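You operate a simulated robot arm through the tools that you are given. There is no shell and no other tool. Be economical: measure what you need, move in short steps, check, and stop when the job is done.

Carry out the task below with a simulated two-armed robot. There is one attempt and no reset: what you move stays moved.

JOB
Take the orange barrel and leave it on the mouse mat of laptop pc2. Put the black wheel from the top of the left side table on the mouse mat of laptop pc1. Put one of the red mouses from the top of the left side table on the top of the grey bench. Put the folded green cloth on the top of the blue standing table. Open the lower grey drawer, take the green gear on the top of the left table and put it away in the inside of the lower grey drawer, then shut the drawer. Take the blue car and leave it on the green tile on the top of the left table. Do these in any order.

Only the result counts: the job must be done as asked and must still hold three seconds after the hand-in. Knocking over, shifting, dropping, spilling or breaking anything else fails it. Flat cloth is picked up by pressing the open fingertips on it (5 to 10 N) and closing them slowly along it; thin cloth reads only 2 to 8 mm in the jaws.

ROBOT AND FRAMES
Two 7-joint arms with fingered hands on one trunk, on a base that drives. Base frame: it is fixed to the floor where the robot stands at the start and does not move with it; the origin is under the middle of the robot, x ahead of it, y to its left, z up; the surface under the hand at the start is at about z = 76. Lengths are in cm, angles in degrees, forces in N, time in s.
The left shoulder is at the start at [2, 20.9, 127.3], the right one opposite. Places, roughly: black wheel (5x5x2 cm) [60, 40, 80]; blue car (5x10x4 cm) [560, -300, 80]; folded green cloth (10x7x3 cm) [140, -10, 80]; green gear (5x4x2 cm) [510, 0, 80]; green tile [500, -25, 75]; inside of the lower grey drawer [-340, 110, 10]; lower grey drawer [-330, 110, 20]; mouse mat of laptop PC1 (13x24 cm) [82, -236, 78]; mouse mat of laptop PC2 (13x24 cm) [98, -320, 78]; orange barrel (3x3x3 cm) [80, 0, 80]; red mouse (6x10x3 cm) [50, 90, 80]; top of the blue standing table [260, 270, 110]; top of the grey bench [-330, 50, 90]. Payload 5 kg a hand.
The tool frame of a hand sits at the grasp point between the pads (the TCP): z along the fingers, y along the line on which they close. The tips reach 4.8 cm beyond it. The gripper opens to 16 cm. The gripper's body begins 5.6 cm behind the TCP. The gripper is a hand of 4 fingers: y runs from the thumb to the fingers, the wrist lies at [-2.6, -14.2, -25.2] in the tool frame, and closing takes about 1.5 s.
Orientation is that of the tool frame in the base frame, as [roll, pitch, yaw] about the fixed x, y, z axes, in that order (R = Rz(yaw) Ry(pitch) Rx(roll)). With the fingers straight down and the wrist toward the robot, the tool's x, y and z point along [0, 1, 0], [1, 0, 0] and [0, 0, -1] of the base frame.

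CONTROLS
- The arms move only by the tool jog_arm. It takes "left_steps", "right_steps" or both (then of equal length, played together; a hand with none holds still); each is a list of rows, each an object (a shift or turn left out is 0, a gripper value left out holds the last) with "translation": the shift along the base's x, y, z in cm, a list of three; "rotation": the turn, a rotation vector about the base's x, y, z in degrees, a list of three; "fingers": the gripper command, from -1 (shut) to 1 (fully open), values between in proportion. In form: [{"translation": [x, y, z], "rotation": [rx, ry, rz], "fingers": fingers}, ...]. A call has 1 to 10 rows; each row is the pose to reach, as a shift and turn from the pose commanded when the call began. Each row takes 0.2 s and may step no farther than 5 cm and 8.6 degrees from the row before; otherwise, or with a gripper value out of range, the whole call is refused. Where a pose cannot be reached the arm comes as near as it can. A force on the tool above 40 N (or 10 N above the force at the start of the call, whichever is more), or a blocked arm, ends the call early, and 0.2 s more pass. The fingers move at their own pace (about 10.8 cm/s each) and stop on an object; they squeeze with about 22 N. The grip force told is the motor's: it shows also when the fingers shut on nothing. Time passes only in rows, and 0.2 s behind the last, so rows that repeat a pose let the fingers close. It gives the time, the measured TCP pose, the force on the tool (base axes), the opening and the grip force at its end, in the units of the frame above (readings bear some noise), with the torque about the TCP (base axes, N m) and any sound that the robot's microphone picked up, and new pictures: "pictures" is both (left out), scene, wrist or none (wrist: the cameras of the hands that moved).
- Cameras (640 x 400 px; columns grow to the right, rows downward): "scene" is now at [8.66, 5.99, 145.46]; the picture's right is [0.56, -0.83, 0.00], its down [-0.52, -0.35, -0.78] and it looks along [0.64, 0.44, -0.63] (base axes); focal length 252 px, centre (320, 200). "left" rides on the left gripper at [-8.7, -13.3, -18.9] in its tool frame; the picture's right is [-0.83, -0.26, 0.49], its down [0.51, -0.71, 0.49] and it looks along [0.22, 0.66, 0.72] (tool axes); focal length 238 px, centre (320, 200). "right" rides on the right gripper at [8.7, -13.3, -18.9] in its tool frame; the picture's right is [-0.83, 0.26, -0.49], its down [-0.51, -0.71, 0.49] and it looks along [-0.22, 0.66, 0.72] (tool axes); focal length 238 px, centre (320, 200). There is no depth. A picture from a camera that has moved, and an enlarged one, comes with that camera's place and axes in the base frame and with its lens. The place of the scene camera against the robot may be out by one fixed shift of up to 1.8 cm in any direction.
- raise_lower(by): slides the trunk up (or, below 0, down) by that many cm; the arms and the scene camera ride with it, the base frame stays. It gives what a move gives, with no picture.
- steer(legs): drives the robot by 1 to 6 legs, each [ahead, left, turn to the left] in cm, cm and degrees, along the robot's own axes; the way and the turn of a leg run together, so that a leg with both is an arc; at most 150 cm and 180 degrees a leg. The arms and the cameras ride along, it lands a little off, and it stops where it bumps. It gives what a move gives, and a new picture of the scene camera.
- preshape(shape, hand): the hand has 4 fingers and takes this shape, open, in about a second: jaw (thumb against the fingers, like two jaws); tri (thumb and two fingers); tip (a fingertip pinch); poke (one finger out to press); point (the index stretched); flat (the hand flat); cup (the hand cupped); fist (a fist). The gripper value then closes the fingers along that shape, each until it touches; the sizes above hold for jaw. It gives what a move gives, with no picture.
- turn_head(pan, tilt): turns the head with the scene camera to pan (to the left, within 86 degrees either way) and tilt (down, from -29 to 69), counted from straight ahead of the robot. It gives what a move gives, and a new picture of the scene camera.
- enlarge(camera, box): a new picture of the part [left, top, right, bottom] of that camera's present view, enlarged. No time passes.
- job_done(): hands the job in; it is judged then, once.

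Work in short steps. Places have to be worked out from the pictures, the camera data and where the tool is seen: move nearer, look again, correct. Check each grasp and each placing, and mend what went wrong. You have 207 turns and 260 pictures in all, those below and enlarged ones among them. Open the grippers and draw the arms clear of the work before you hand the job in, unless the task says otherwise; then end with one line.

The tools are called after "Emit:" as a command line: name --argument value ..., lists and objects as JSON in quotes. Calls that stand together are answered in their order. jog_arm: Moves the arms, as the interface text tells. Its arguments: {"type":"object","properties":{"left_steps":{"type":"array","items":{"type":"object","properties":{"translation":{"type":"array","items":{"type":"number"}},"rotation":{"type":"array","items":{"type":"number"}},"fingers":{"type":"number"}}}},"right_steps":{"type":"array","items":{"type":"object","properties":{"translation":{"type":"array","items":{"type":"number"}},"rotation":{"type":"array","items":{"type":"number"}},"fingers":{"type":"number"}}}},"pictures":{"type":"string","enum":["both","scene","wrist","none"]}},"required":[]} The other tools are called the same way: raise_lower (by) slides the trunk up or down; preshape (shape, hand) gives the hand a shape; steer (legs) drives the base; turn_head (pan, tilt) turns the head that bears the scene camera; enlarge (camera, box) takes an enlarged picture of a part of a camera's view; job_done () hands the job in.

At the start:

```text
time_s: 0.0
left_ee_pos: [41.93, 53.14, 107.31]
left_ee_rot: [180.0, 0.0, 90.0]
left_contact_force: [0.1, 0.4, 1.1]
left_ft_torque: [0.0, 0.04, 0.0]
left_width: 15.97
left_gripper_force: 0.1
left_shape: jaw
right_ee_pos: [68.09, 12.7, 102.66]
right_ee_rot: [180.0, 0.0, 89.9]
right_contact_force: [-0.3, -0.3, 0.8]
right_ft_torque: [-0.01, 0.0, -0.03]
right_width: 15.97
right_gripper_force: 0.0
right_shape: jaw
trunk travel left (down, up): [-27.5, 41.5]
robot x, y, heading: [0.07, -0.06, -0.3]
head pan, tilt: [34.4, 38.7]
```

scene: 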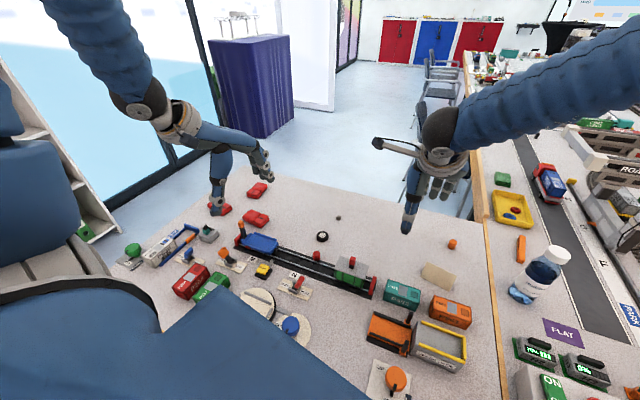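
right: 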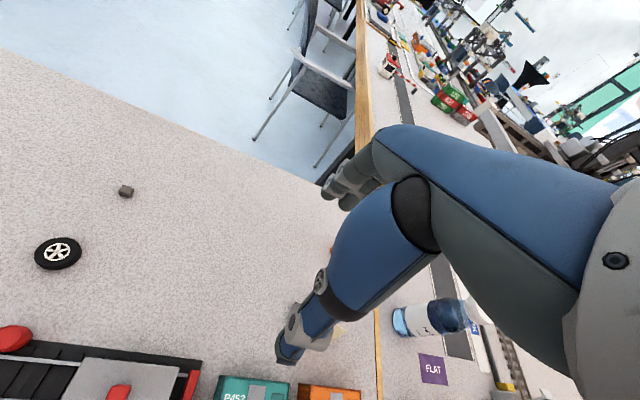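
left: 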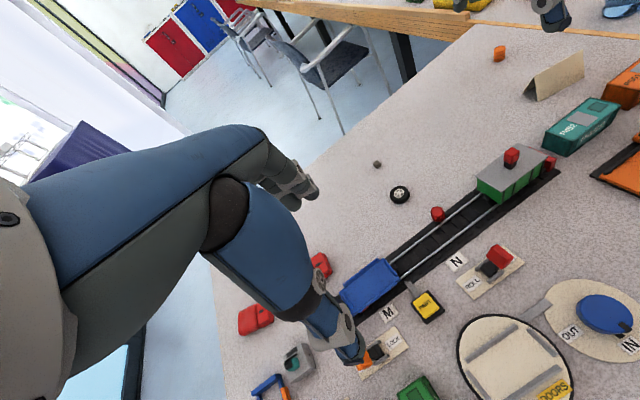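

The wrist and scene pictures put the black wheel at about [62, 40.5] and the barrel at about [84, 0]. I bring both hands above them at z≈89 with the fingers half open.

Emit:
jog_arm --right_steps '[{"translation": [2.3, -1.8, -2], "fingers": 0.1}, {"translation": [4.6, -3.6, -4]}, {"translation": [6.9, -5.4, -6]}, {"translation": [9.2, -7.2, -8]}, {"translation": [11.5, -9, -10]}, {"translation": [13.8, -10.8, -12]}, {"translation": [16.1, -12.7, -13.5]}, {"translation": [16.1, -12.7, -13.5]}]' --left_steps '[{"translation": [2.8, -1.8, -2], "fingers": 0.1}, {"translation": [5.7, -3.6, -4]}, {"translation": [8.6, -5.4, -7]}, {"translation": [11.5, -7.2, -10]}, {"translation": [14.3, -9, -13]}, {"translation": [17.2, -10.8, -16]}, {"translation": [20, -12.6, -18.5]}, {"translation": [20, -12.6, -18.5]}]'

```text
time_s: 1.8
left_ee_pos: [61.77, 40.47, 88.77]
left_ee_rot: [-180.0, 0.1, 90.1]
left_contact_force: [-0.9, 0.2, -0.4]
left_ft_torque: [-0.03, -0.1, 0.0]
left_width: 8.85
left_gripper_force: 0.2
left_shape: jaw
right_ee_pos: [83.96, -0.05, 89.1]
right_ee_rot: [179.9, 0.0, 90.1]
right_contact_force: [-0.3, 0.4, 0.6]
right_ft_torque: [-0.06, -0.12, -0.03]
right_width: 8.81
right_gripper_force: 0.0
right_shape: jaw
trunk travel left (down, up): [-27.5, 41.5]
robot x, y, heading: [-0.03, 0.13, -0.1]
head pan, tilt: [34.4, 38.7]
camera scene: at [8.5, 6.05, 145.48], right [0.57, -0.82, 0.0], down [-0.52, -0.35, -0.78], along [0.64, 0.44, -0.63], focal length 252 px, centre (320, 200)
camera right: at [70.67, 8.68, 108.18], right [0.26, -0.83, 0.49], down [-0.71, -0.51, -0.49], along [0.66, -0.22, -0.72], focal length 238 px, centre (320, 200)
camera left: at [48.59, 31.81, 107.65], right [-0.26, -0.83, -0.49], down [-0.71, 0.51, -0.49], along [0.66, 0.22, -0.72], focal length 238 px, centre (320, 200)
```

scene: 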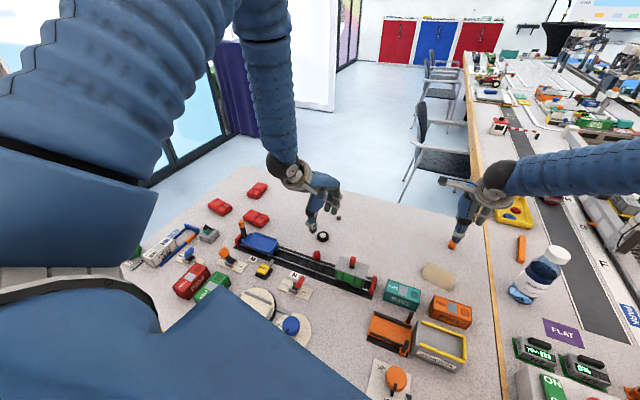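
right: 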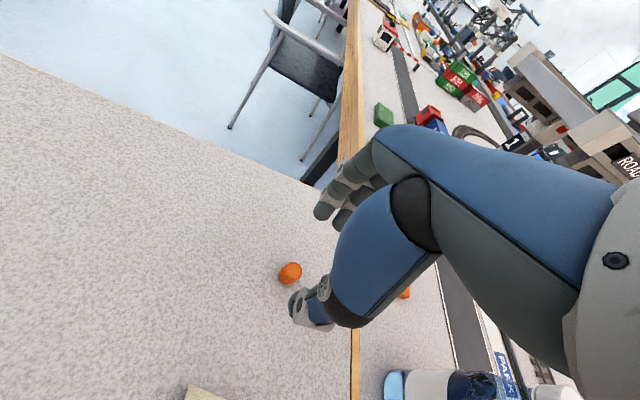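
left: 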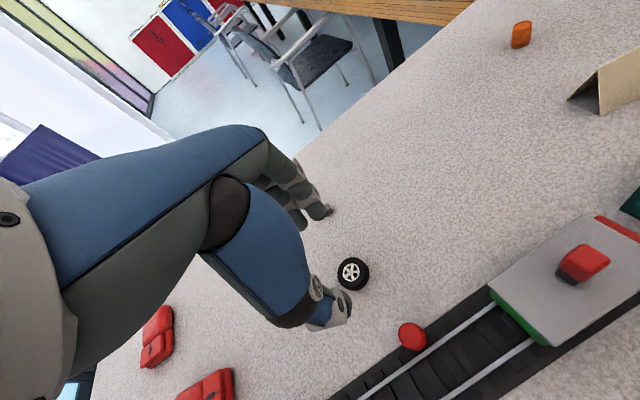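

Both hands are centred within a few mm. I descend until the tips are near the table.

Emit:
jog_arm --right_steps '[{"translation": [0.1, -0.2, -3]}, {"translation": [0.1, -0.2, -5.5]}, {"translation": [0.1, -0.2, -7]}, {"translation": [0.1, -0.2, -7.6]}]' --left_steps '[{"translation": [0.1, -0.1, -3]}, {"translation": [0.1, -0.1, -5.5]}, {"translation": [0.1, -0.1, -7]}, {"translation": [0.1, -0.1, -7.5]}]' --pictures "wrist"

```text
time_s: 2.8
left_ee_pos: [62.01, 40.27, 81.45]
left_ee_rot: [180.0, 0.0, 90.0]
left_contact_force: [0.3, -0.5, 0.6]
left_ft_torque: [0.0, -0.04, 0.01]
left_width: 8.84
left_gripper_force: 0.0
left_shape: jaw
right_ee_pos: [84.28, -0.24, 81.42]
right_ee_rot: [-179.9, 0.0, 90.0]
right_contact_force: [-0.4, 0.5, 0.1]
right_ft_torque: [0.0, -0.03, 0.02]
right_width: 8.84
right_gripper_force: 0.1
right_shape: jaw
trunk travel left (down, up): [-27.5, 41.5]
robot x, y, heading: [0.03, -0.09, 0.1]
head pan, tilt: [34.4, 38.7]
camera right: at [70.89, 8.4, 100.47], right [0.26, -0.83, 0.49], down [-0.71, -0.51, -0.49], along [0.66, -0.22, -0.72], focal length 238 px, centre (320, 200)
camera left: at [48.8, 31.59, 100.19], right [-0.26, -0.83, -0.49], down [-0.71, 0.51, -0.49], along [0.66, 0.22, -0.72], focal length 238 px, centre (320, 200)
```

right: 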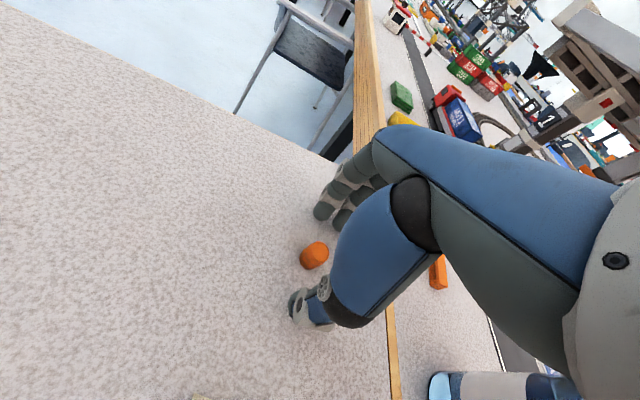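
left: 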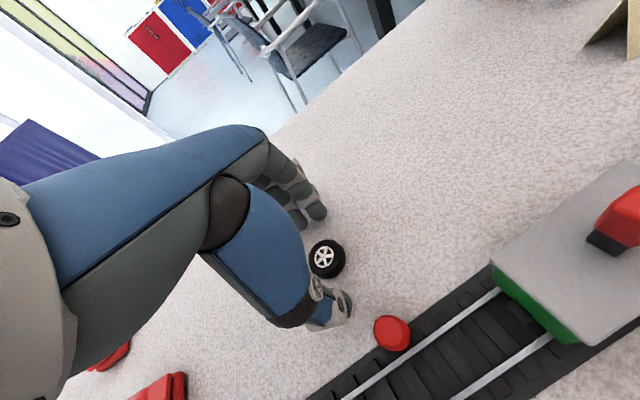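

Both objects sit between thumb and fingers, so I close both hands.

Emit:
jog_arm --right_steps '[{"fingers": -0.3}, {"fingers": -1}, {"fingers": -1}, {"fingers": -1}, {"fingers": -1}, {"fingers": -1}, {"fingers": -1}]' --left_steps '[{"fingers": -0.2}, {"fingers": -1}, {"fingers": -1}, {"fingers": -1}, {"fingers": -1}, {"fingers": -1}, {"fingers": -1}]' --pictures "none"

Emit:
jog_arm --right_steps '[{"translation": [0, 0, 3]}, {"translation": [0, 0, 7]}, {"translation": [0, 0, 11]}, {"translation": [0, 0, 15]}]' --left_steps '[{"translation": [0, 0, 3]}, {"translation": [0, 0, 7]}, {"translation": [0, 0, 11]}, {"translation": [0, 0, 15]}]' --pictures "wrist"

```text
time_s: 4.4
left_ee_pos: [62.06, 40.49, 81.36]
left_ee_rot: [-180.0, 0.0, 90.0]
left_contact_force: [0.1, 0.5, 0.4]
left_ft_torque: [0.0, 0.03, 0.01]
left_width: 3.31
left_gripper_force: 21.6
left_shape: jaw
right_ee_pos: [84.27, -0.15, 81.52]
right_ee_rot: [-180.0, 0.1, 89.9]
right_contact_force: [-0.5, 0.2, -0.2]
right_ft_torque: [0.01, 0.01, -0.03]
right_width: 1.13
right_gripper_force: 22.1
right_shape: jaw
trunk travel left (down, up): [-27.5, 41.5]
robot x, y, heading: [-0.23, 0.2, 0.2]
head pan, tilt: [34.4, 38.7]
```

```text
time_s: 5.4
left_ee_pos: [61.84, 40.26, 96.62]
left_ee_rot: [179.9, 0.0, 89.9]
left_contact_force: [-1.1, -0.5, 0.0]
left_ft_torque: [0.01, -0.16, 0.05]
left_width: 3.31
left_gripper_force: 21.8
left_shape: jaw
right_ee_pos: [83.97, -0.24, 96.47]
right_ee_rot: [179.9, 0.0, 90.1]
right_contact_force: [-2.2, -1.0, -1.0]
right_ft_torque: [0.05, -0.18, -0.02]
right_width: 1.12
right_gripper_force: 22.6
right_shape: jaw
trunk travel left (down, up): [-27.5, 41.5]
robot x, y, heading: [-0.35, -0.22, 0.1]
head pan, tilt: [34.4, 38.7]
camera right: at [70.71, 8.34, 115.46], right [0.26, -0.83, 0.49], down [-0.71, -0.51, -0.49], along [0.66, -0.22, -0.72], focal length 238 px, centre (320, 200)
camera left: at [48.7, 31.55, 115.37], right [-0.26, -0.83, -0.49], down [-0.71, 0.51, -0.49], along [0.66, 0.22, -0.72], focal length 238 px, centre (320, 200)
```

right: 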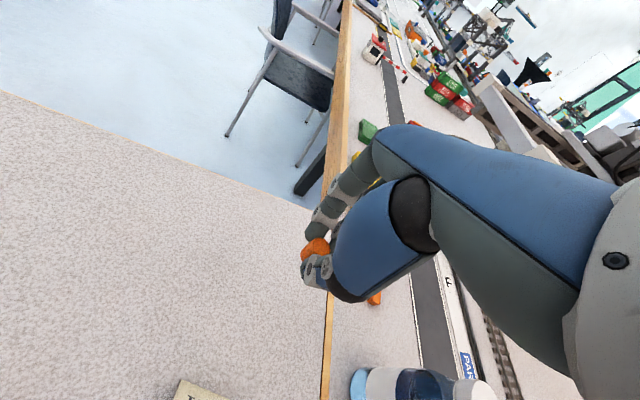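
left: 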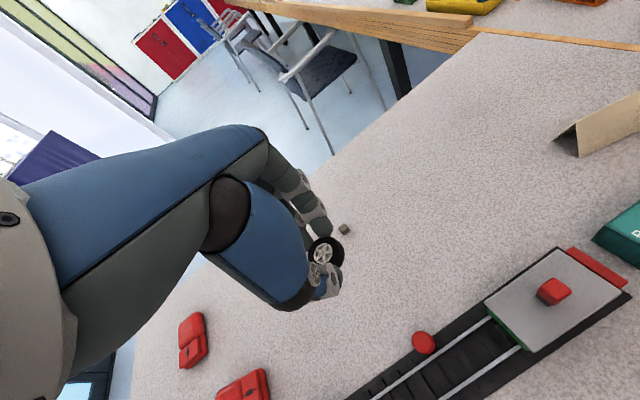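

Both items are held. Next I look to the right to learn the room layout.

Emit:
turn_head --pan -70 --tilt 30

Emit:
turn_head --pan -15 --tilt 25

```text
time_s: 7.2
left_ee_pos: [62.15, 40.33, 96.38]
left_ee_rot: [-179.9, 0.0, 90.0]
left_contact_force: [0.6, -0.5, -0.3]
left_ft_torque: [0.0, -0.01, 0.02]
left_width: 3.27
left_gripper_force: 22.1
left_shape: jaw
right_ee_pos: [84.36, -0.24, 96.32]
right_ee_rot: [179.9, 0.0, 90.0]
right_contact_force: [0.9, 0.0, -0.3]
right_ft_torque: [-0.02, 0.0, 0.0]
right_width: 1.11
right_gripper_force: 21.8
right_shape: jaw
trunk travel left (down, up): [-27.5, 41.5]
robot x, y, heading: [0.12, -0.02, 0.3]
head pan, tilt: [-70.0, 30.0]
camera scene: at [4.69, -7.37, 146.81], right [-0.94, -0.34, 0.0], down [-0.17, 0.47, -0.87], along [0.3, -0.81, -0.5], focal length 252 px, centre (320, 200)
```

scene: 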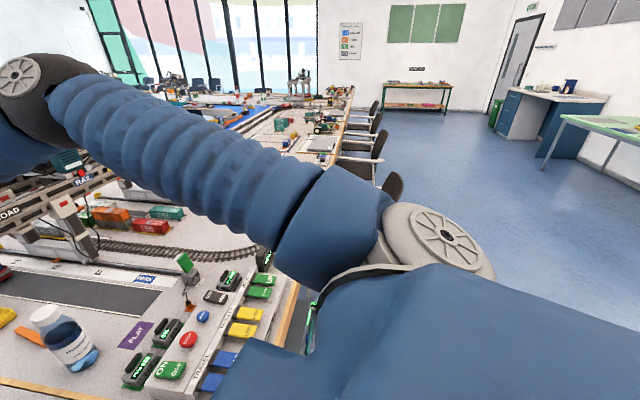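

```text
time_s: 8.4
left_ee_pos: [62.12, 40.24, 96.36]
left_ee_rot: [-179.9, 0.0, 90.0]
left_contact_force: [0.6, -0.3, -0.3]
left_ft_torque: [-0.01, 0.02, -0.01]
left_width: 3.3
left_gripper_force: 21.6
left_shape: jaw
right_ee_pos: [84.23, -0.27, 96.36]
right_ee_rot: [-179.9, 0.0, 89.9]
right_contact_force: [-0.3, 0.3, 0.2]
right_ft_torque: [0.03, 0.02, 0.0]
right_width: 1.14
right_gripper_force: 22.3
right_shape: jaw
trunk travel left (down, up): [-27.5, 41.5]
robot x, y, heading: [-0.26, 0.13, -0.0]
head pan, tilt: [-15.0, 25.0]
camera scene: at [10.5, -1.26, 147.6], right [-0.26, -0.97, 0.0], down [-0.41, 0.11, -0.91], along [0.88, -0.24, -0.42], focal length 252 px, centre (320, 200)
```

scene: 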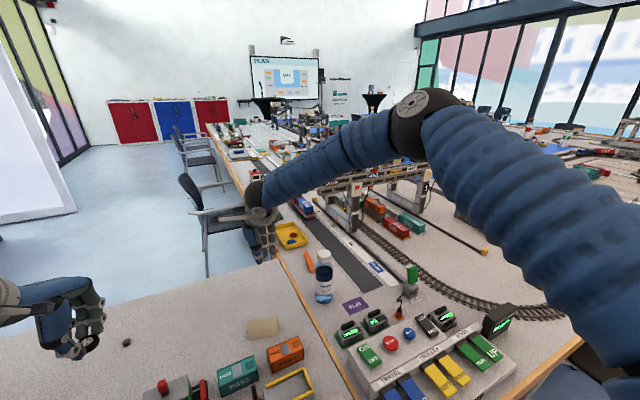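

I'm at the corner of two tables, and the PC mats are on another table to the right (around y≈-236…-320). I raise the hands, then back off and turn right to look.

Emit:
jog_arm --right_steps '[{"translation": [-4, 0, 2]}, {"translation": [-8, 0, 4]}, {"translation": [-12, -1, 6]}, {"translation": [-16, -3, 8]}, {"translation": [-20, -6, 10]}, {"translation": [-24, -9, 12]}]' --left_steps '[{"translation": [0, 0, 2]}, {"translation": [0, 0, 4]}, {"translation": [0, 0, 6]}, {"translation": [-2, -2, 8]}, {"translation": [-3, -4, 10]}, {"translation": [-3, -6, 12]}]' --pictures "none"

Emit:
steer --legs '[[-60, 0, 0], [0, 0, -90]]'

Emit:
turn_head --pan 0 --tilt 25

```text
refused: row 5 steps farther than a row can; nothing moved
```

```text
time_s: 15.8
left_ee_pos: [-22.74, -63.33, 96.46]
left_ee_rot: [-180.0, -0.1, -2.4]
left_contact_force: [-0.3, -0.4, -0.7]
left_ft_torque: [0.0, -0.01, -0.02]
left_width: 3.29
left_gripper_force: 22.0
left_shape: jaw
right_ee_pos: [-64.17, -83.9, 96.28]
right_ee_rot: [-180.0, 0.1, -2.4]
right_contact_force: [0.9, -0.6, -0.9]
right_ft_torque: [0.02, -0.02, -0.02]
right_width: 1.11
right_gripper_force: 22.3
right_shape: jaw
trunk travel left (down, up): [-27.5, 41.5]
robot x, y, heading: [-60.29, 0.75, -92.5]
head pan, tilt: [-15.0, 25.0]
camera scene: at [-62.62, -8.41, 147.6], right [-0.95, 0.3, 0.0], down [0.13, 0.4, -0.91], along [-0.27, -0.86, -0.42], focal length 252 px, centre (320, 200)
```

scene: 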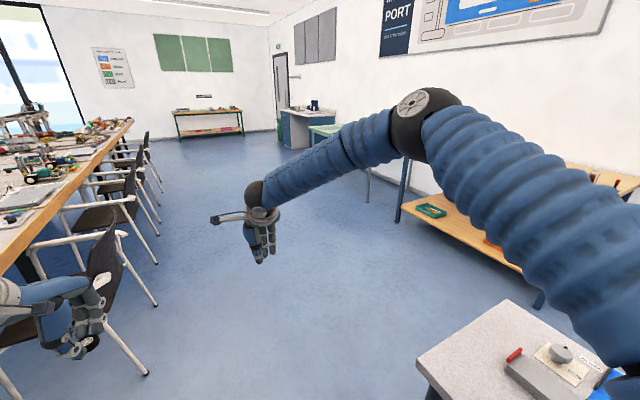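

```text
time_s: 16.5
left_ee_pos: [-22.54, -63.32, 96.4]
left_ee_rot: [-179.9, 0.0, -2.4]
left_contact_force: [0.6, -0.5, 0.1]
left_ft_torque: [0.01, -0.03, 0.0]
left_width: 3.3
left_gripper_force: 22.1
left_shape: jaw
right_ee_pos: [-64.16, -83.76, 96.32]
right_ee_rot: [-179.9, 0.1, -2.4]
right_contact_force: [0.0, -0.3, -0.2]
right_ft_torque: [0.01, 0.0, 0.0]
right_width: 1.13
right_gripper_force: 22.6
right_shape: jaw
trunk travel left (down, up): [-27.5, 41.5]
robot x, y, heading: [-60.67, 0.8, -92.7]
head pan, tilt: [0.0, 25.0]
camera scene: at [-60.22, -8.81, 147.6], right [-1.0, 0.04, 0.0], down [0.02, 0.42, -0.91], along [-0.04, -0.91, -0.42], focal length 252 px, centre (320, 200)
```

scene: 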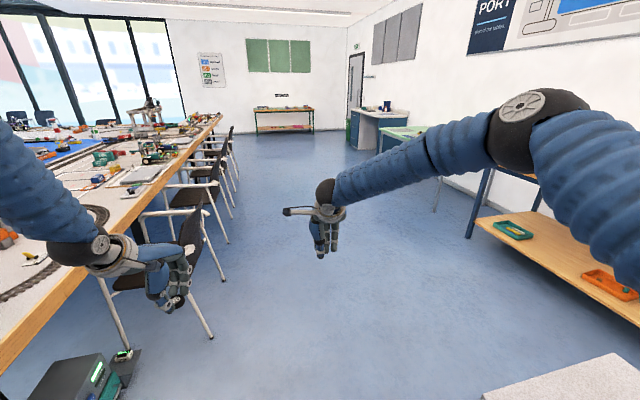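

The aisle is clear and the chairs sit at x≈5–40, with the table edge at about x≈43. I raise the hands and drive along the aisle to about y=-235, then turn to face the table.

Emit:
jog_arm --right_steps '[{"translation": [0, 3.5, 3]}, {"translation": [0, 7, 6]}, {"translation": [0, 10.5, 9]}, {"translation": [0, 14, 12]}]' --left_steps '[{"translation": [0, 0, 3]}, {"translation": [0, 0, 6]}, {"translation": [0, 0, 9]}, {"translation": [0, 0, 12]}]' --pictures "none"

Emit:
steer --legs '[[120, 0, 0], [120, 0, 0], [0, 0, 90]]'

Emit:
turn_head --pan -25 --tilt 35

```text
time_s: 17.5
left_ee_pos: [-22.47, -63.17, 108.61]
left_ee_rot: [-179.9, -0.1, -2.3]
left_contact_force: [-1.1, 1.4, -0.7]
left_ft_torque: [-0.18, 0.0, 0.06]
left_width: 3.26
left_gripper_force: 22.0
left_shape: jaw
right_ee_pos: [-64.18, -69.48, 108.56]
right_ee_rot: [179.9, 0.0, -2.4]
right_contact_force: [0.0, 1.5, -0.2]
right_ft_torque: [-0.14, -0.02, -0.04]
right_width: 1.11
right_gripper_force: 22.0
right_shape: jaw
trunk travel left (down, up): [-27.5, 41.5]
robot x, y, heading: [-60.4, 0.57, -92.5]
head pan, tilt: [0.0, 25.0]
```

```text
time_s: 33.1
left_ee_pos: [-5.76, -200.79, 108.5]
left_ee_rot: [-179.9, 0.0, 88.9]
left_contact_force: [-0.5, -0.2, 0.3]
left_ft_torque: [0.0, -0.03, 0.01]
left_width: 3.26
left_gripper_force: 22.0
left_shape: jaw
right_ee_pos: [1.52, -242.13, 108.3]
right_ee_rot: [-179.9, -0.1, 88.9]
right_contact_force: [-0.1, 0.2, 0.4]
right_ft_torque: [-0.03, -0.03, -0.02]
right_width: 1.13
right_gripper_force: 22.2
right_shape: jaw
trunk travel left (down, up): [-27.5, 41.5]
robot x, y, heading: [-69.05, -240.04, -0.9]
head pan, tilt: [0.0, 25.0]
camera scene: at [-57.86, -239.03, 147.6], right [-0.02, -1.0, 0.0], down [-0.42, 0.01, -0.91], along [0.91, -0.02, -0.42], focal length 252 px, centre (320, 200)
```

scene: 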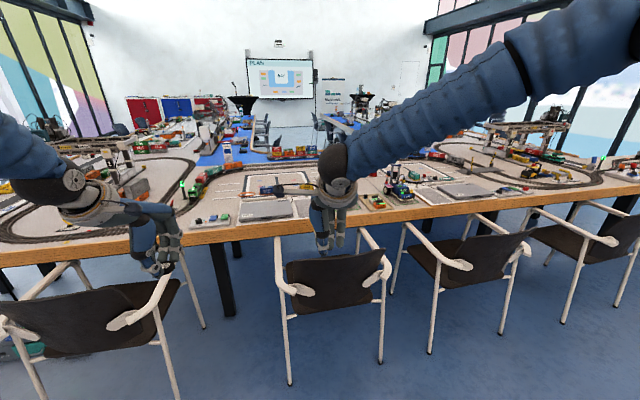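

```text
time_s: 34.0
left_ee_pos: [-5.79, -200.79, 108.41]
left_ee_rot: [180.0, 0.0, 88.8]
left_contact_force: [-0.7, -0.3, 0.1]
left_ft_torque: [0.0, 0.03, 0.01]
left_width: 3.27
left_gripper_force: 21.8
left_shape: jaw
right_ee_pos: [1.6, -242.22, 108.26]
right_ee_rot: [-180.0, -0.1, 88.9]
right_contact_force: [-0.4, -0.2, 0.2]
right_ft_torque: [-0.03, 0.02, -0.02]
right_width: 1.11
right_gripper_force: 22.3
right_shape: jaw
trunk travel left (down, up): [-27.5, 41.5]
robot x, y, heading: [-68.58, -239.79, -0.8]
head pan, tilt: [-25.0, 35.0]
camera scene: at [-59.15, -242.75, 146.03], right [-0.44, -0.9, 0.0], down [-0.52, 0.25, -0.82], along [0.74, -0.36, -0.57], focal length 252 px, centre (320, 200)
```

scene: 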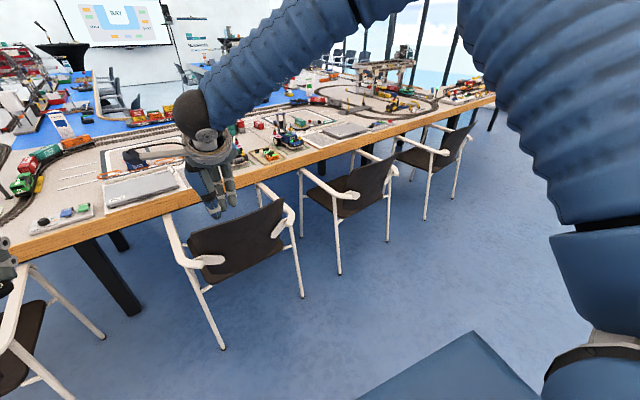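

The table edge is slanted about 13°, and the chairs' backs end roughly 25 cm in front of it. I look closer at where the mats should be.

Emit:
enlarge --camera "scene" --box '[80, 80, 400, 280]'

Emit:
turn_head --pan 10 --tilt 30

Emit:
enlarge --camera "scene" --box '[240, 80, 560, 280]'

```text
2.00 times, centred on (240, 180) of scene
camera zoom: at [-59.15, -242.75, 146.03], right [-0.44, -0.9, 0.0], down [-0.52, 0.25, -0.82], along [0.74, -0.36, -0.57], focal length 503 px, centre (480, 240)
```

zoom: 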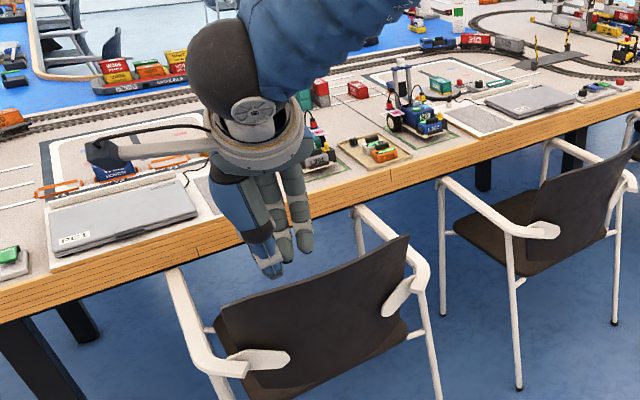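

```text
time_s: 35.0
left_ee_pos: [-5.74, -200.84, 108.43]
left_ee_rot: [-180.0, 0.0, 88.9]
left_contact_force: [0.8, -0.3, 0.3]
left_ft_torque: [0.0, 0.0, -0.02]
left_width: 3.31
left_gripper_force: 21.8
left_shape: jaw
right_ee_pos: [1.53, -242.34, 108.31]
right_ee_rot: [-179.9, 0.0, 88.9]
right_contact_force: [-0.2, -0.4, -1.1]
right_ft_torque: [0.0, 0.01, 0.01]
right_width: 1.12
right_gripper_force: 21.9
right_shape: jaw
trunk travel left (down, up): [-27.5, 41.5]
robot x, y, heading: [-69.18, -240.24, -1.2]
head pan, tilt: [10.0, 30.0]
camera scene: at [-58.13, -237.49, 146.8], right [0.15, -0.99, 0.0], down [-0.49, -0.08, -0.87], along [0.86, 0.13, -0.5], focal length 252 px, centre (320, 200)
```

scene: 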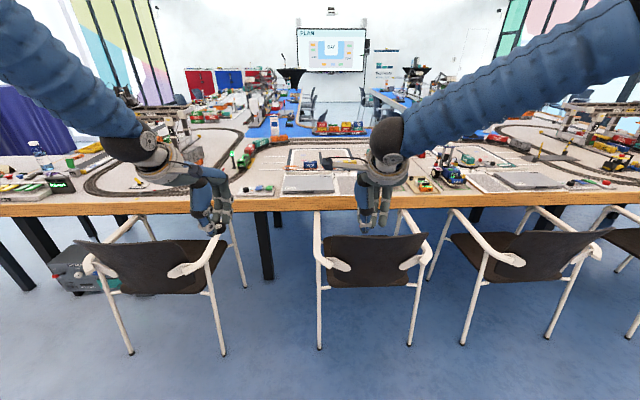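

```text
2.00 times, centred on (400, 180) of scene
camera zoom: at [-58.13, -237.49, 146.8], right [0.15, -0.99, 0.0], down [-0.49, -0.08, -0.87], along [0.86, 0.13, -0.5], focal length 503 px, centre (160, 240)
```

zoom: 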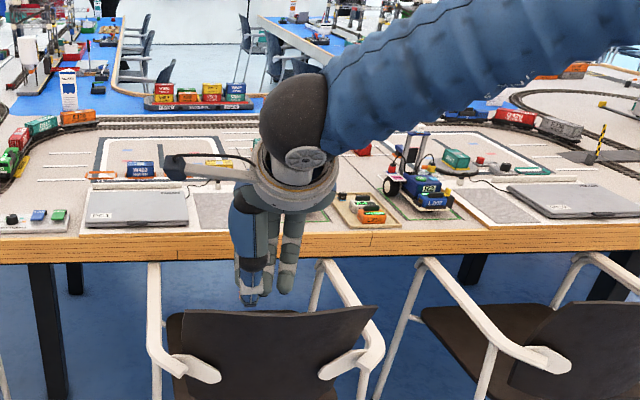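

The mats are the grey panels beside each laptop: PC1's at about [82,-236], PC2's at about [99,-321], both with the long side running into the table. I approach PC1 squarely, keeping clear of the chairs.

Emit:
steer --legs '[[0, -18, 14], [40, 0, 0]]'

Emit:
turn_head --pan 5 --tilt 50

```text
time_s: 38.6
left_ee_pos: [24.05, -196.01, 108.37]
left_ee_rot: [-179.9, 0.1, 102.6]
left_contact_force: [0.8, 0.5, -1.1]
left_ft_torque: [-0.02, 0.07, 0.02]
left_width: 3.24
left_gripper_force: 22.3
left_shape: jaw
right_ee_pos: [40.96, -234.62, 108.3]
right_ee_rot: [180.0, 0.0, 102.6]
right_contact_force: [0.0, 0.7, -1.6]
right_ft_torque: [0.02, 0.04, -0.01]
right_width: 1.11
right_gripper_force: 21.6
right_shape: jaw
trunk travel left (down, up): [-27.5, 41.5]
robot x, y, heading: [-27.57, -249.23, 12.7]
head pan, tilt: [10.0, 30.0]
camera scene: at [-17.78, -244.16, 146.8], right [0.38, -0.92, 0.0], down [-0.46, -0.19, -0.87], along [0.8, 0.33, -0.5], focal length 252 px, centre (320, 200)
```

scene: 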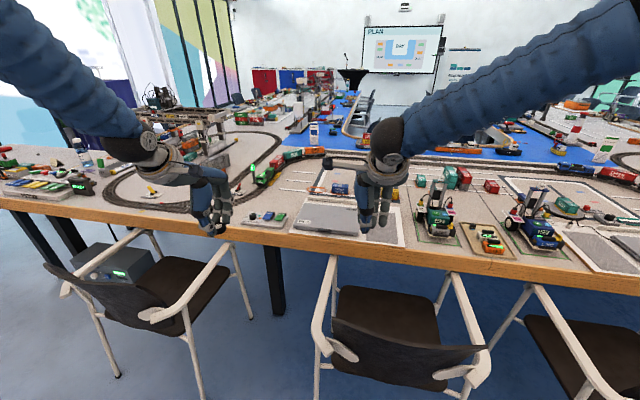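

```text
time_s: 39.5
left_ee_pos: [24.1, -196.07, 108.42]
left_ee_rot: [-180.0, -0.1, 102.6]
left_contact_force: [-0.1, -0.1, 0.1]
left_ft_torque: [0.01, -0.01, 0.0]
left_width: 3.25
left_gripper_force: 22.3
left_shape: jaw
right_ee_pos: [40.96, -234.59, 108.39]
right_ee_rot: [-180.0, 0.0, 102.6]
right_contact_force: [-0.3, -0.1, -0.5]
right_ft_torque: [-0.01, 0.0, 0.04]
right_width: 1.13
right_gripper_force: 22.0
right_shape: jaw
trunk travel left (down, up): [-27.5, 41.5]
robot x, y, heading: [-27.61, -248.67, 12.5]
head pan, tilt: [5.0, 50.0]
camera scene: at [-18.89, -245.33, 143.86], right [0.3, -0.95, 0.0], down [-0.73, -0.23, -0.64], along [0.61, 0.19, -0.77], focal length 252 px, centre (320, 200)
```

scene: 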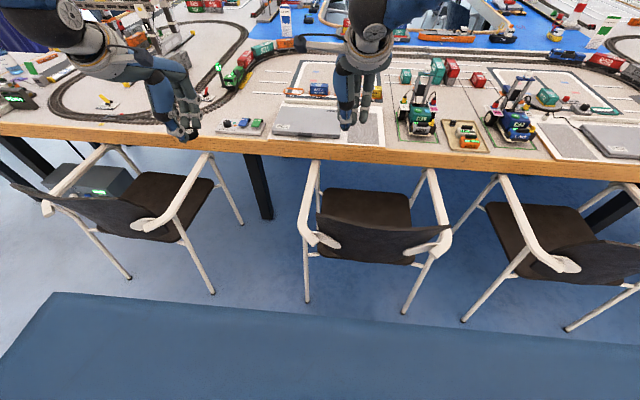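

The chair's rear legs are about 54 cm ahead of my axis and the PC1 mat about 104. I shift right 28 and ahead 13, so the left arm faces the mat.

Emit:
steer --legs '[[0, -28, 0], [13, 0, 0]]'

```text
time_s: 42.3
left_ee_pos: [42.9, -220.47, 108.28]
left_ee_rot: [-179.9, 0.0, 102.5]
left_contact_force: [0.5, 0.6, -1.3]
left_ft_torque: [-0.04, 0.08, -0.03]
left_width: 3.3
left_gripper_force: 21.8
left_shape: jaw
right_ee_pos: [59.63, -258.84, 108.16]
right_ee_rot: [-179.9, -0.1, 102.6]
right_contact_force: [1.2, -0.1, -0.8]
right_ft_torque: [-0.02, 0.1, 0.05]
right_width: 1.07
right_gripper_force: 21.8
right_shape: jaw
trunk travel left (down, up): [-27.5, 41.5]
robot x, y, heading: [-9.25, -273.38, 12.4]
head pan, tilt: [5.0, 50.0]
camera scene: at [-0.07, -269.58, 143.84], right [0.3, -0.95, 0.0], down [-0.73, -0.23, -0.64], along [0.61, 0.19, -0.77], focal length 252 px, centre (320, 200)
```

scene: 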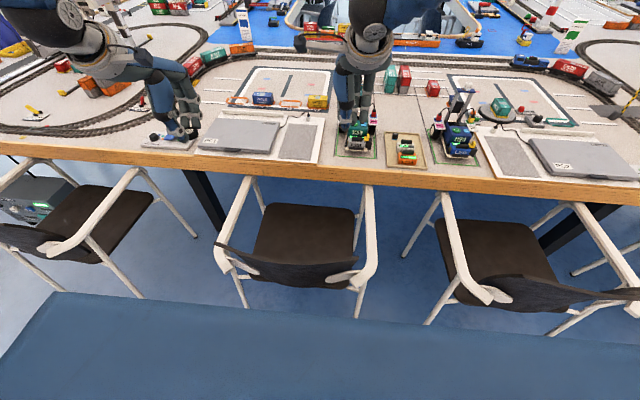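

The mat is clear in view and the near part of PC1's mat is at about [77,-237], within left reach. I move the left hand above it and nudge the right hand aside.

Emit:
jog_arm --left_steps '[{"translation": [3.8, -1.8, 0]}, {"translation": [7.6, -3.6, 0]}, {"translation": [11.4, -5.5, 0]}, {"translation": [15.2, -7.3, -2]}, {"translation": [19, -9.2, -4]}, {"translation": [22.7, -11, -6]}, {"translation": [26.5, -12.8, -8]}, {"translation": [30.3, -14.6, -10]}, {"translation": [34, -16.5, -12]}, {"translation": [34, -16.5, -16]}]' --right_steps '[{"translation": [-1, -3, 0]}, {"translation": [-2, -6, 0]}, {"translation": [-3, -9, 0]}, {"translation": [-4, -12, 0]}, {"translation": [-4, -12, 0]}, {"translation": [-4, -12, 0]}, {"translation": [-4, -12, 0]}, {"translation": [-4, -12, 0]}, {"translation": [-4, -12, 0]}, {"translation": [-4, -12, 0]}]'

```text
time_s: 44.5
left_ee_pos: [76.83, -236.7, 92.36]
left_ee_rot: [-180.0, 0.1, 102.7]
left_contact_force: [1.4, 1.1, 0.7]
left_ft_torque: [-0.1, 0.17, -0.06]
left_width: 3.28
left_gripper_force: 22.3
left_shape: jaw
right_ee_pos: [55.73, -270.75, 108.23]
right_ee_rot: [-179.8, 0.0, 102.7]
right_contact_force: [0.5, 0.3, -1.0]
right_ft_torque: [-0.09, 0.05, -0.01]
right_width: 1.1
right_gripper_force: 22.2
right_shape: jaw
trunk travel left (down, up): [-27.5, 41.5]
robot x, y, heading: [-9.3, -273.41, 12.7]
head pan, tilt: [5.0, 50.0]
camera scene: at [-0.12, -269.51, 143.84], right [0.3, -0.95, 0.0], down [-0.73, -0.23, -0.64], along [0.61, 0.19, -0.77], focal length 252 px, centre (320, 200)
camera right: at [40.77, -265.18, 127.2], right [0.44, -0.76, 0.49], down [-0.58, -0.65, -0.49], along [0.69, -0.07, -0.72], focal length 238 px, centre (320, 200)
camera left: at [65.89, -248.17, 111.16], right [-0.07, -0.87, -0.49], down [-0.8, 0.34, -0.49], along [0.59, 0.36, -0.72], focal length 238 px, centre (320, 200)
```

scene: 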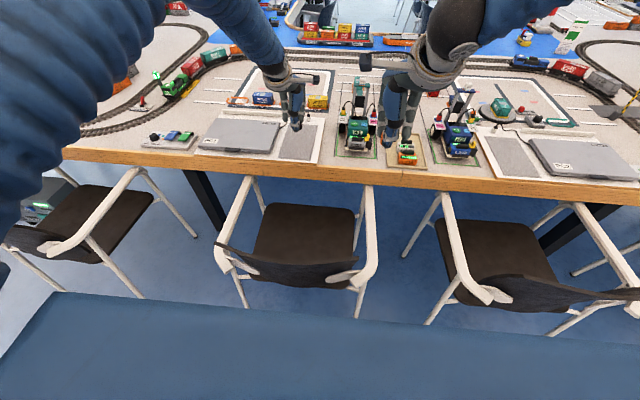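
right: 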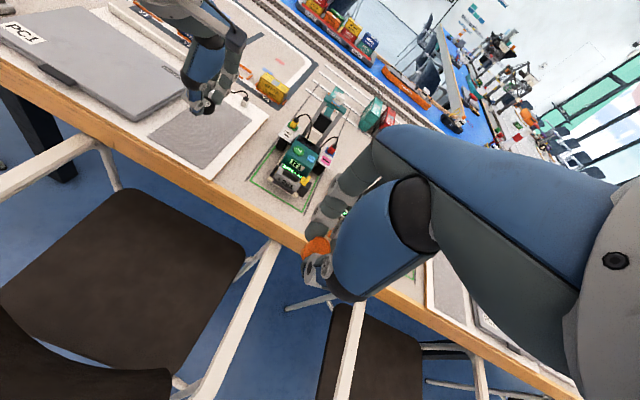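
left: 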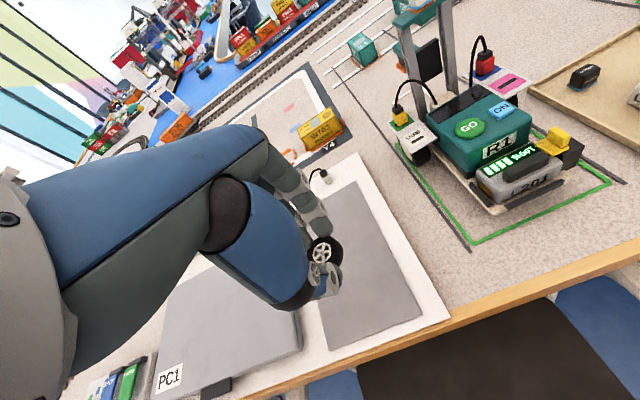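

The mat corners work out to x≈69.5–94, centred at y≈-236 there, so the wheel is already over it. I shift 2 cm deeper and lower, watching the force.

Emit:
jog_arm --left_steps '[{"translation": [1, 0.4, -3]}, {"translation": [2, 0.6, -6]}, {"translation": [2, 0.6, -8]}, {"translation": [2, 0.6, -9]}, {"translation": [2, 0.6, -9.5]}]' --pictures "wrist"

```text
time_s: 45.7
left_ee_pos: [78.84, -236.31, 82.93]
left_ee_rot: [-179.8, -0.1, 102.6]
left_contact_force: [-0.4, -0.1, -0.1]
left_ft_torque: [0.01, 0.02, 0.01]
left_width: 3.27
left_gripper_force: 21.5
left_shape: jaw
right_ee_pos: [55.72, -271.0, 108.24]
right_ee_rot: [-179.9, 0.0, 102.6]
right_contact_force: [0.4, -0.1, -0.7]
right_ft_torque: [0.0, -0.01, 0.01]
right_width: 1.11
right_gripper_force: 21.8
right_shape: jaw
trunk travel left (down, up): [-27.5, 41.5]
robot x, y, heading: [-9.09, -273.36, 12.4]
head pan, tilt: [5.0, 50.0]
camera left: at [67.76, -247.72, 101.71], right [-0.07, -0.87, -0.49], down [-0.8, 0.34, -0.49], along [0.59, 0.36, -0.72], focal length 238 px, centre (320, 200)
```

left: 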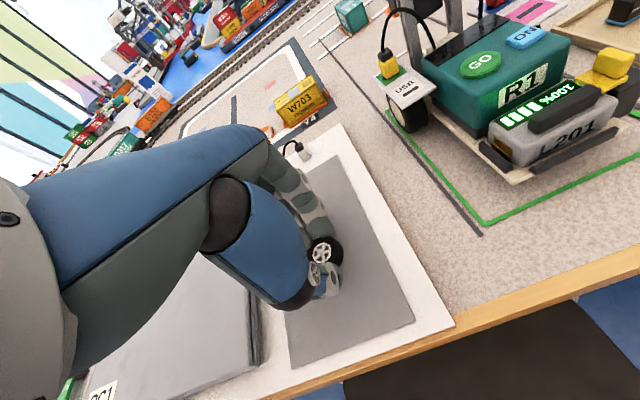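

No contact yet, so I lower in small steps.

Emit:
jog_arm --left_steps '[{"translation": [0, 0, -0.3]}, {"translation": [0, 0, -0.6]}, {"translation": [0, 0, -0.8]}]' --pictures "none"

```text
time_s: 46.5
left_ee_pos: [78.83, -236.35, 82.69]
left_ee_rot: [179.5, 0.1, 102.7]
left_contact_force: [-4.4, -0.1, 27.0]
left_ft_torque: [0.01, 0.16, 0.06]
left_width: 3.43
left_gripper_force: 21.7
left_shape: jaw
right_ee_pos: [55.42, -271.04, 108.36]
right_ee_rot: [180.0, 0.0, 102.6]
right_contact_force: [0.1, -0.3, -0.2]
right_ft_torque: [-0.01, 0.01, 0.02]
right_width: 1.11
right_gripper_force: 22.1
right_shape: jaw
trunk travel left (down, up): [-27.5, 41.5]
robot x, y, heading: [-8.98, -273.67, 12.6]
head pan, tilt: [5.0, 50.0]
```

Contact at z≈82.7. I ease off the push, open the fingers slowly, then lift away.

Emit:
jog_arm --left_steps '[{"translation": [0, 0, 0.7]}, {"translation": [0, 0, 0.7], "fingers": -0.6}, {"translation": [0, 0, 0.7], "fingers": -0.3}, {"translation": [0, 0, 0.7], "fingers": 0}, {"translation": [0, 0, 0.7], "fingers": 0.1}, {"translation": [0, 0, 0.7], "fingers": 0.1}, {"translation": [0, 0, 3], "fingers": 0.1}, {"translation": [0, 0, 7], "fingers": 0.1}]' --pictures "wrist"

```text
time_s: 48.3
left_ee_pos: [78.57, -236.35, 89.05]
left_ee_rot: [-179.9, -0.1, 102.5]
left_contact_force: [-1.3, -1.3, -2.0]
left_ft_torque: [0.05, -0.22, 0.01]
left_width: 8.77
left_gripper_force: 0.1
left_shape: jaw
right_ee_pos: [55.42, -270.97, 108.24]
right_ee_rot: [-180.0, 0.0, 102.6]
right_contact_force: [-1.5, -0.9, 0.1]
right_ft_torque: [0.05, -0.1, -0.05]
right_width: 1.09
right_gripper_force: 22.0
right_shape: jaw
trunk travel left (down, up): [-27.5, 41.5]
robot x, y, heading: [-9.03, -273.44, 12.6]
head pan, tilt: [5.0, 50.0]
camera left: at [67.6, -247.8, 107.9], right [-0.07, -0.87, -0.49], down [-0.8, 0.34, -0.49], along [0.59, 0.36, -0.72], focal length 238 px, centre (320, 200)
```

left: 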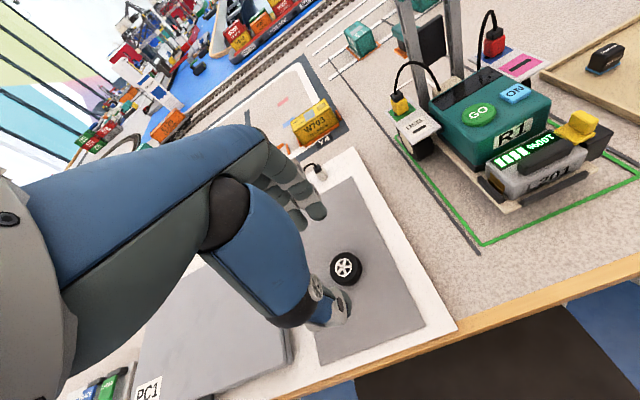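

The wheel rests on PC1's mat. I raise and retract the left hand, then slide the base right toward PC2.

Emit:
jog_arm --left_steps '[{"translation": [0, 0, 5]}, {"translation": [0, 0, 10]}, {"translation": [-1, 0, 14]}, {"translation": [-5, 0, 17]}, {"translation": [-9, 1, 19]}, {"translation": [-13, 2, 20]}, {"translation": [-17.5, 3, 20]}, {"translation": [-22, 4, 20]}, {"translation": [-26, 5, 20]}, {"translation": [-30, 6, 20]}]' --pictures "none"

Emit:
steer --legs '[[-2, -47, 0]]'

```text
time_s: 50.5
left_ee_pos: [48.57, -230.38, 109.2]
left_ee_rot: [-179.9, 0.1, 102.6]
left_contact_force: [-0.9, 0.2, 1.2]
left_ft_torque: [-0.01, -0.08, -0.01]
left_width: 8.78
left_gripper_force: 0.1
left_shape: jaw
right_ee_pos: [55.38, -270.86, 108.27]
right_ee_rot: [179.9, -0.1, 102.7]
right_contact_force: [-0.8, 1.0, 0.2]
right_ft_torque: [-0.03, -0.1, -0.01]
right_width: 1.11
right_gripper_force: 22.0
right_shape: jaw
trunk travel left (down, up): [-27.5, 41.5]
robot x, y, heading: [-8.73, -273.48, 12.8]
head pan, tilt: [5.0, 50.0]
```

```text
time_s: 53.4
left_ee_pos: [57.2, -277.51, 109.08]
left_ee_rot: [180.0, 0.1, 102.4]
left_contact_force: [-0.4, -1.0, 0.6]
left_ft_torque: [0.08, 0.0, 0.0]
left_width: 8.78
left_gripper_force: 0.0
left_shape: jaw
right_ee_pos: [63.98, -318.07, 108.24]
right_ee_rot: [179.9, 0.0, 102.5]
right_contact_force: [-0.1, 0.0, -0.8]
right_ft_torque: [0.05, 0.01, -0.02]
right_width: 1.12
right_gripper_force: 22.0
right_shape: jaw
trunk travel left (down, up): [-27.5, 41.5]
robot x, y, heading: [-0.71, -320.16, 12.4]
head pan, tilt: [5.0, 50.0]
camera scene: at [8.17, -316.64, 143.85], right [0.3, -0.95, 0.0], down [-0.73, -0.23, -0.64], along [0.61, 0.19, -0.77], focal length 252 px, centre (320, 200)
```

scene: 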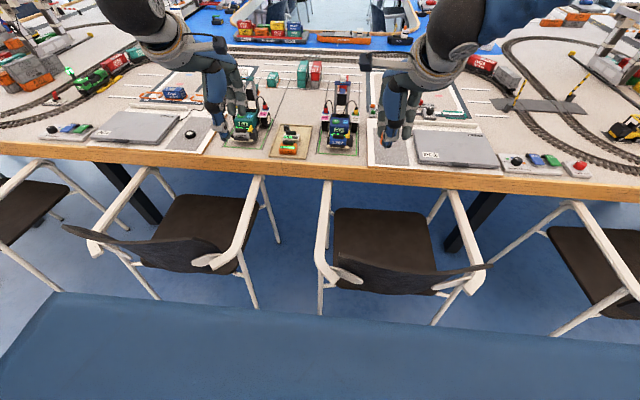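

PC2's mat near half is around [93,-321]. I move the right hand above it.

Emit:
jog_arm --right_steps '[{"translation": [4.5, -0.4, 0]}, {"translation": [9, -0.8, 0]}, {"translation": [13.5, -1.2, -1]}, {"translation": [18, -1.6, -3]}, {"translation": [22, -2, -6]}, {"translation": [26, -2.3, -9]}, {"translation": [29, -2.5, -13]}, {"translation": [29, -2.5, -15]}]' --pictures "wrist"

```text
refused: row 5 steps farther than a row can; nothing moved
```

Emit:
jog_arm --right_steps '[{"translation": [4.5, -0.4, 0]}, {"translation": [9, -0.8, 0]}, {"translation": [13.5, -1.2, -1]}, {"translation": [17.5, -1.6, -3]}, {"translation": [21, -2, -6]}, {"translation": [24.5, -2.3, -9]}, {"translation": [27.5, -2.5, -12.5]}, {"translation": [29, -2.5, -15]}]' --pictures "wrist"

```text
time_s: 55.1
left_ee_pos: [57.32, -277.43, 109.13]
left_ee_rot: [-179.9, 0.0, 102.4]
left_contact_force: [0.4, 0.0, -0.2]
left_ft_torque: [0.04, 0.04, -0.04]
left_width: 8.79
left_gripper_force: 0.0
left_shape: jaw
right_ee_pos: [93.19, -320.58, 93.1]
right_ee_rot: [-180.0, 0.0, 102.4]
right_contact_force: [1.3, 0.6, 0.7]
right_ft_torque: [0.0, 0.11, 0.02]
right_width: 1.09
right_gripper_force: 22.0
right_shape: jaw
trunk travel left (down, up): [-27.5, 41.5]
robot x, y, heading: [-0.69, -319.82, 12.4]
head pan, tilt: [5.0, 50.0]
camera right: at [78.22, -314.98, 112.16], right [0.43, -0.76, 0.49], down [-0.58, -0.65, -0.49], along [0.69, -0.07, -0.72], focal length 238 px, centre (320, 200)
```

right: 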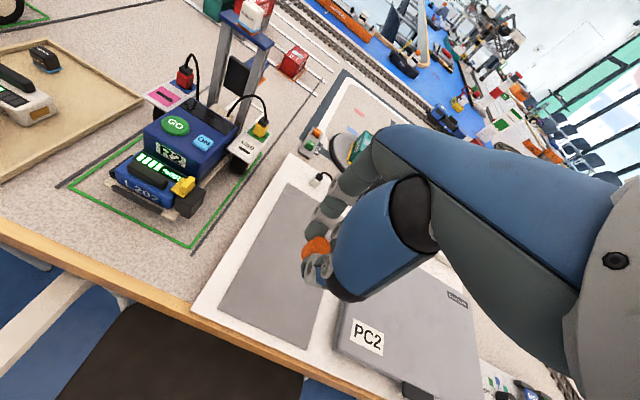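

The mat corners give a centreline through about [94.2,-321.4]. I shift 1 cm and lower to near contact.

Emit:
jog_arm --right_steps '[{"translation": [1, -0.9, -4]}, {"translation": [1, -0.9, -8]}, {"translation": [1, -0.9, -9.6]}, {"translation": [1, -0.9, -10]}, {"translation": [1, -0.9, -10.3]}, {"translation": [1, -0.9, -10.5]}]' --pictures "none"

```text
time_s: 56.5
left_ee_pos: [57.27, -277.52, 109.15]
left_ee_rot: [180.0, 0.0, 102.4]
left_contact_force: [0.4, 0.1, -0.4]
left_ft_torque: [0.03, -0.01, 0.0]
left_width: 8.79
left_gripper_force: 0.0
left_shape: jaw
right_ee_pos: [94.02, -321.39, 82.83]
right_ee_rot: [179.8, 0.0, 102.4]
right_contact_force: [0.2, -0.7, 5.3]
right_ft_torque: [0.04, -0.08, -0.02]
right_width: 1.11
right_gripper_force: 21.9
right_shape: jaw
trunk travel left (down, up): [-27.5, 41.5]
robot x, y, heading: [-0.7, -320.41, 12.3]
head pan, tilt: [5.0, 50.0]
```

Light contact (5 N). I open slowly and lift.

Emit:
jog_arm --right_steps '[{"fingers": -0.9}, {"fingers": -0.7}, {"fingers": -0.5}, {"fingers": -0.25}, {"fingers": 0}, {"fingers": 0.1}, {"translation": [0, 0, 3], "fingers": 0.1}, {"translation": [0, 0, 7], "fingers": 0.1}]' --pictures "wrist"

```text
time_s: 58.4
left_ee_pos: [57.15, -277.47, 109.23]
left_ee_rot: [180.0, 0.1, 102.3]
left_contact_force: [-0.7, 0.2, 0.5]
left_ft_torque: [-0.05, -0.07, -0.01]
left_width: 8.78
left_gripper_force: 0.0
left_shape: jaw
right_ee_pos: [93.95, -321.44, 89.74]
right_ee_rot: [-180.0, -0.2, 102.4]
right_contact_force: [-1.6, 0.3, -2.3]
right_ft_torque: [0.01, -0.17, -0.01]
right_width: 8.76
right_gripper_force: 0.0
right_shape: jaw
trunk travel left (down, up): [-27.5, 41.5]
robot x, y, heading: [-0.69, -320.27, 12.3]
head pan, tilt: [5.0, 50.0]
camera right: at [78.94, -315.77, 108.8], right [0.43, -0.76, 0.49], down [-0.58, -0.65, -0.49], along [0.69, -0.07, -0.72], focal length 238 px, centre (320, 200)
```

right: 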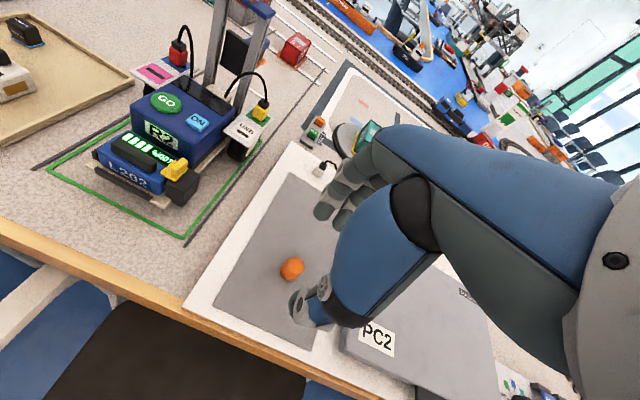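

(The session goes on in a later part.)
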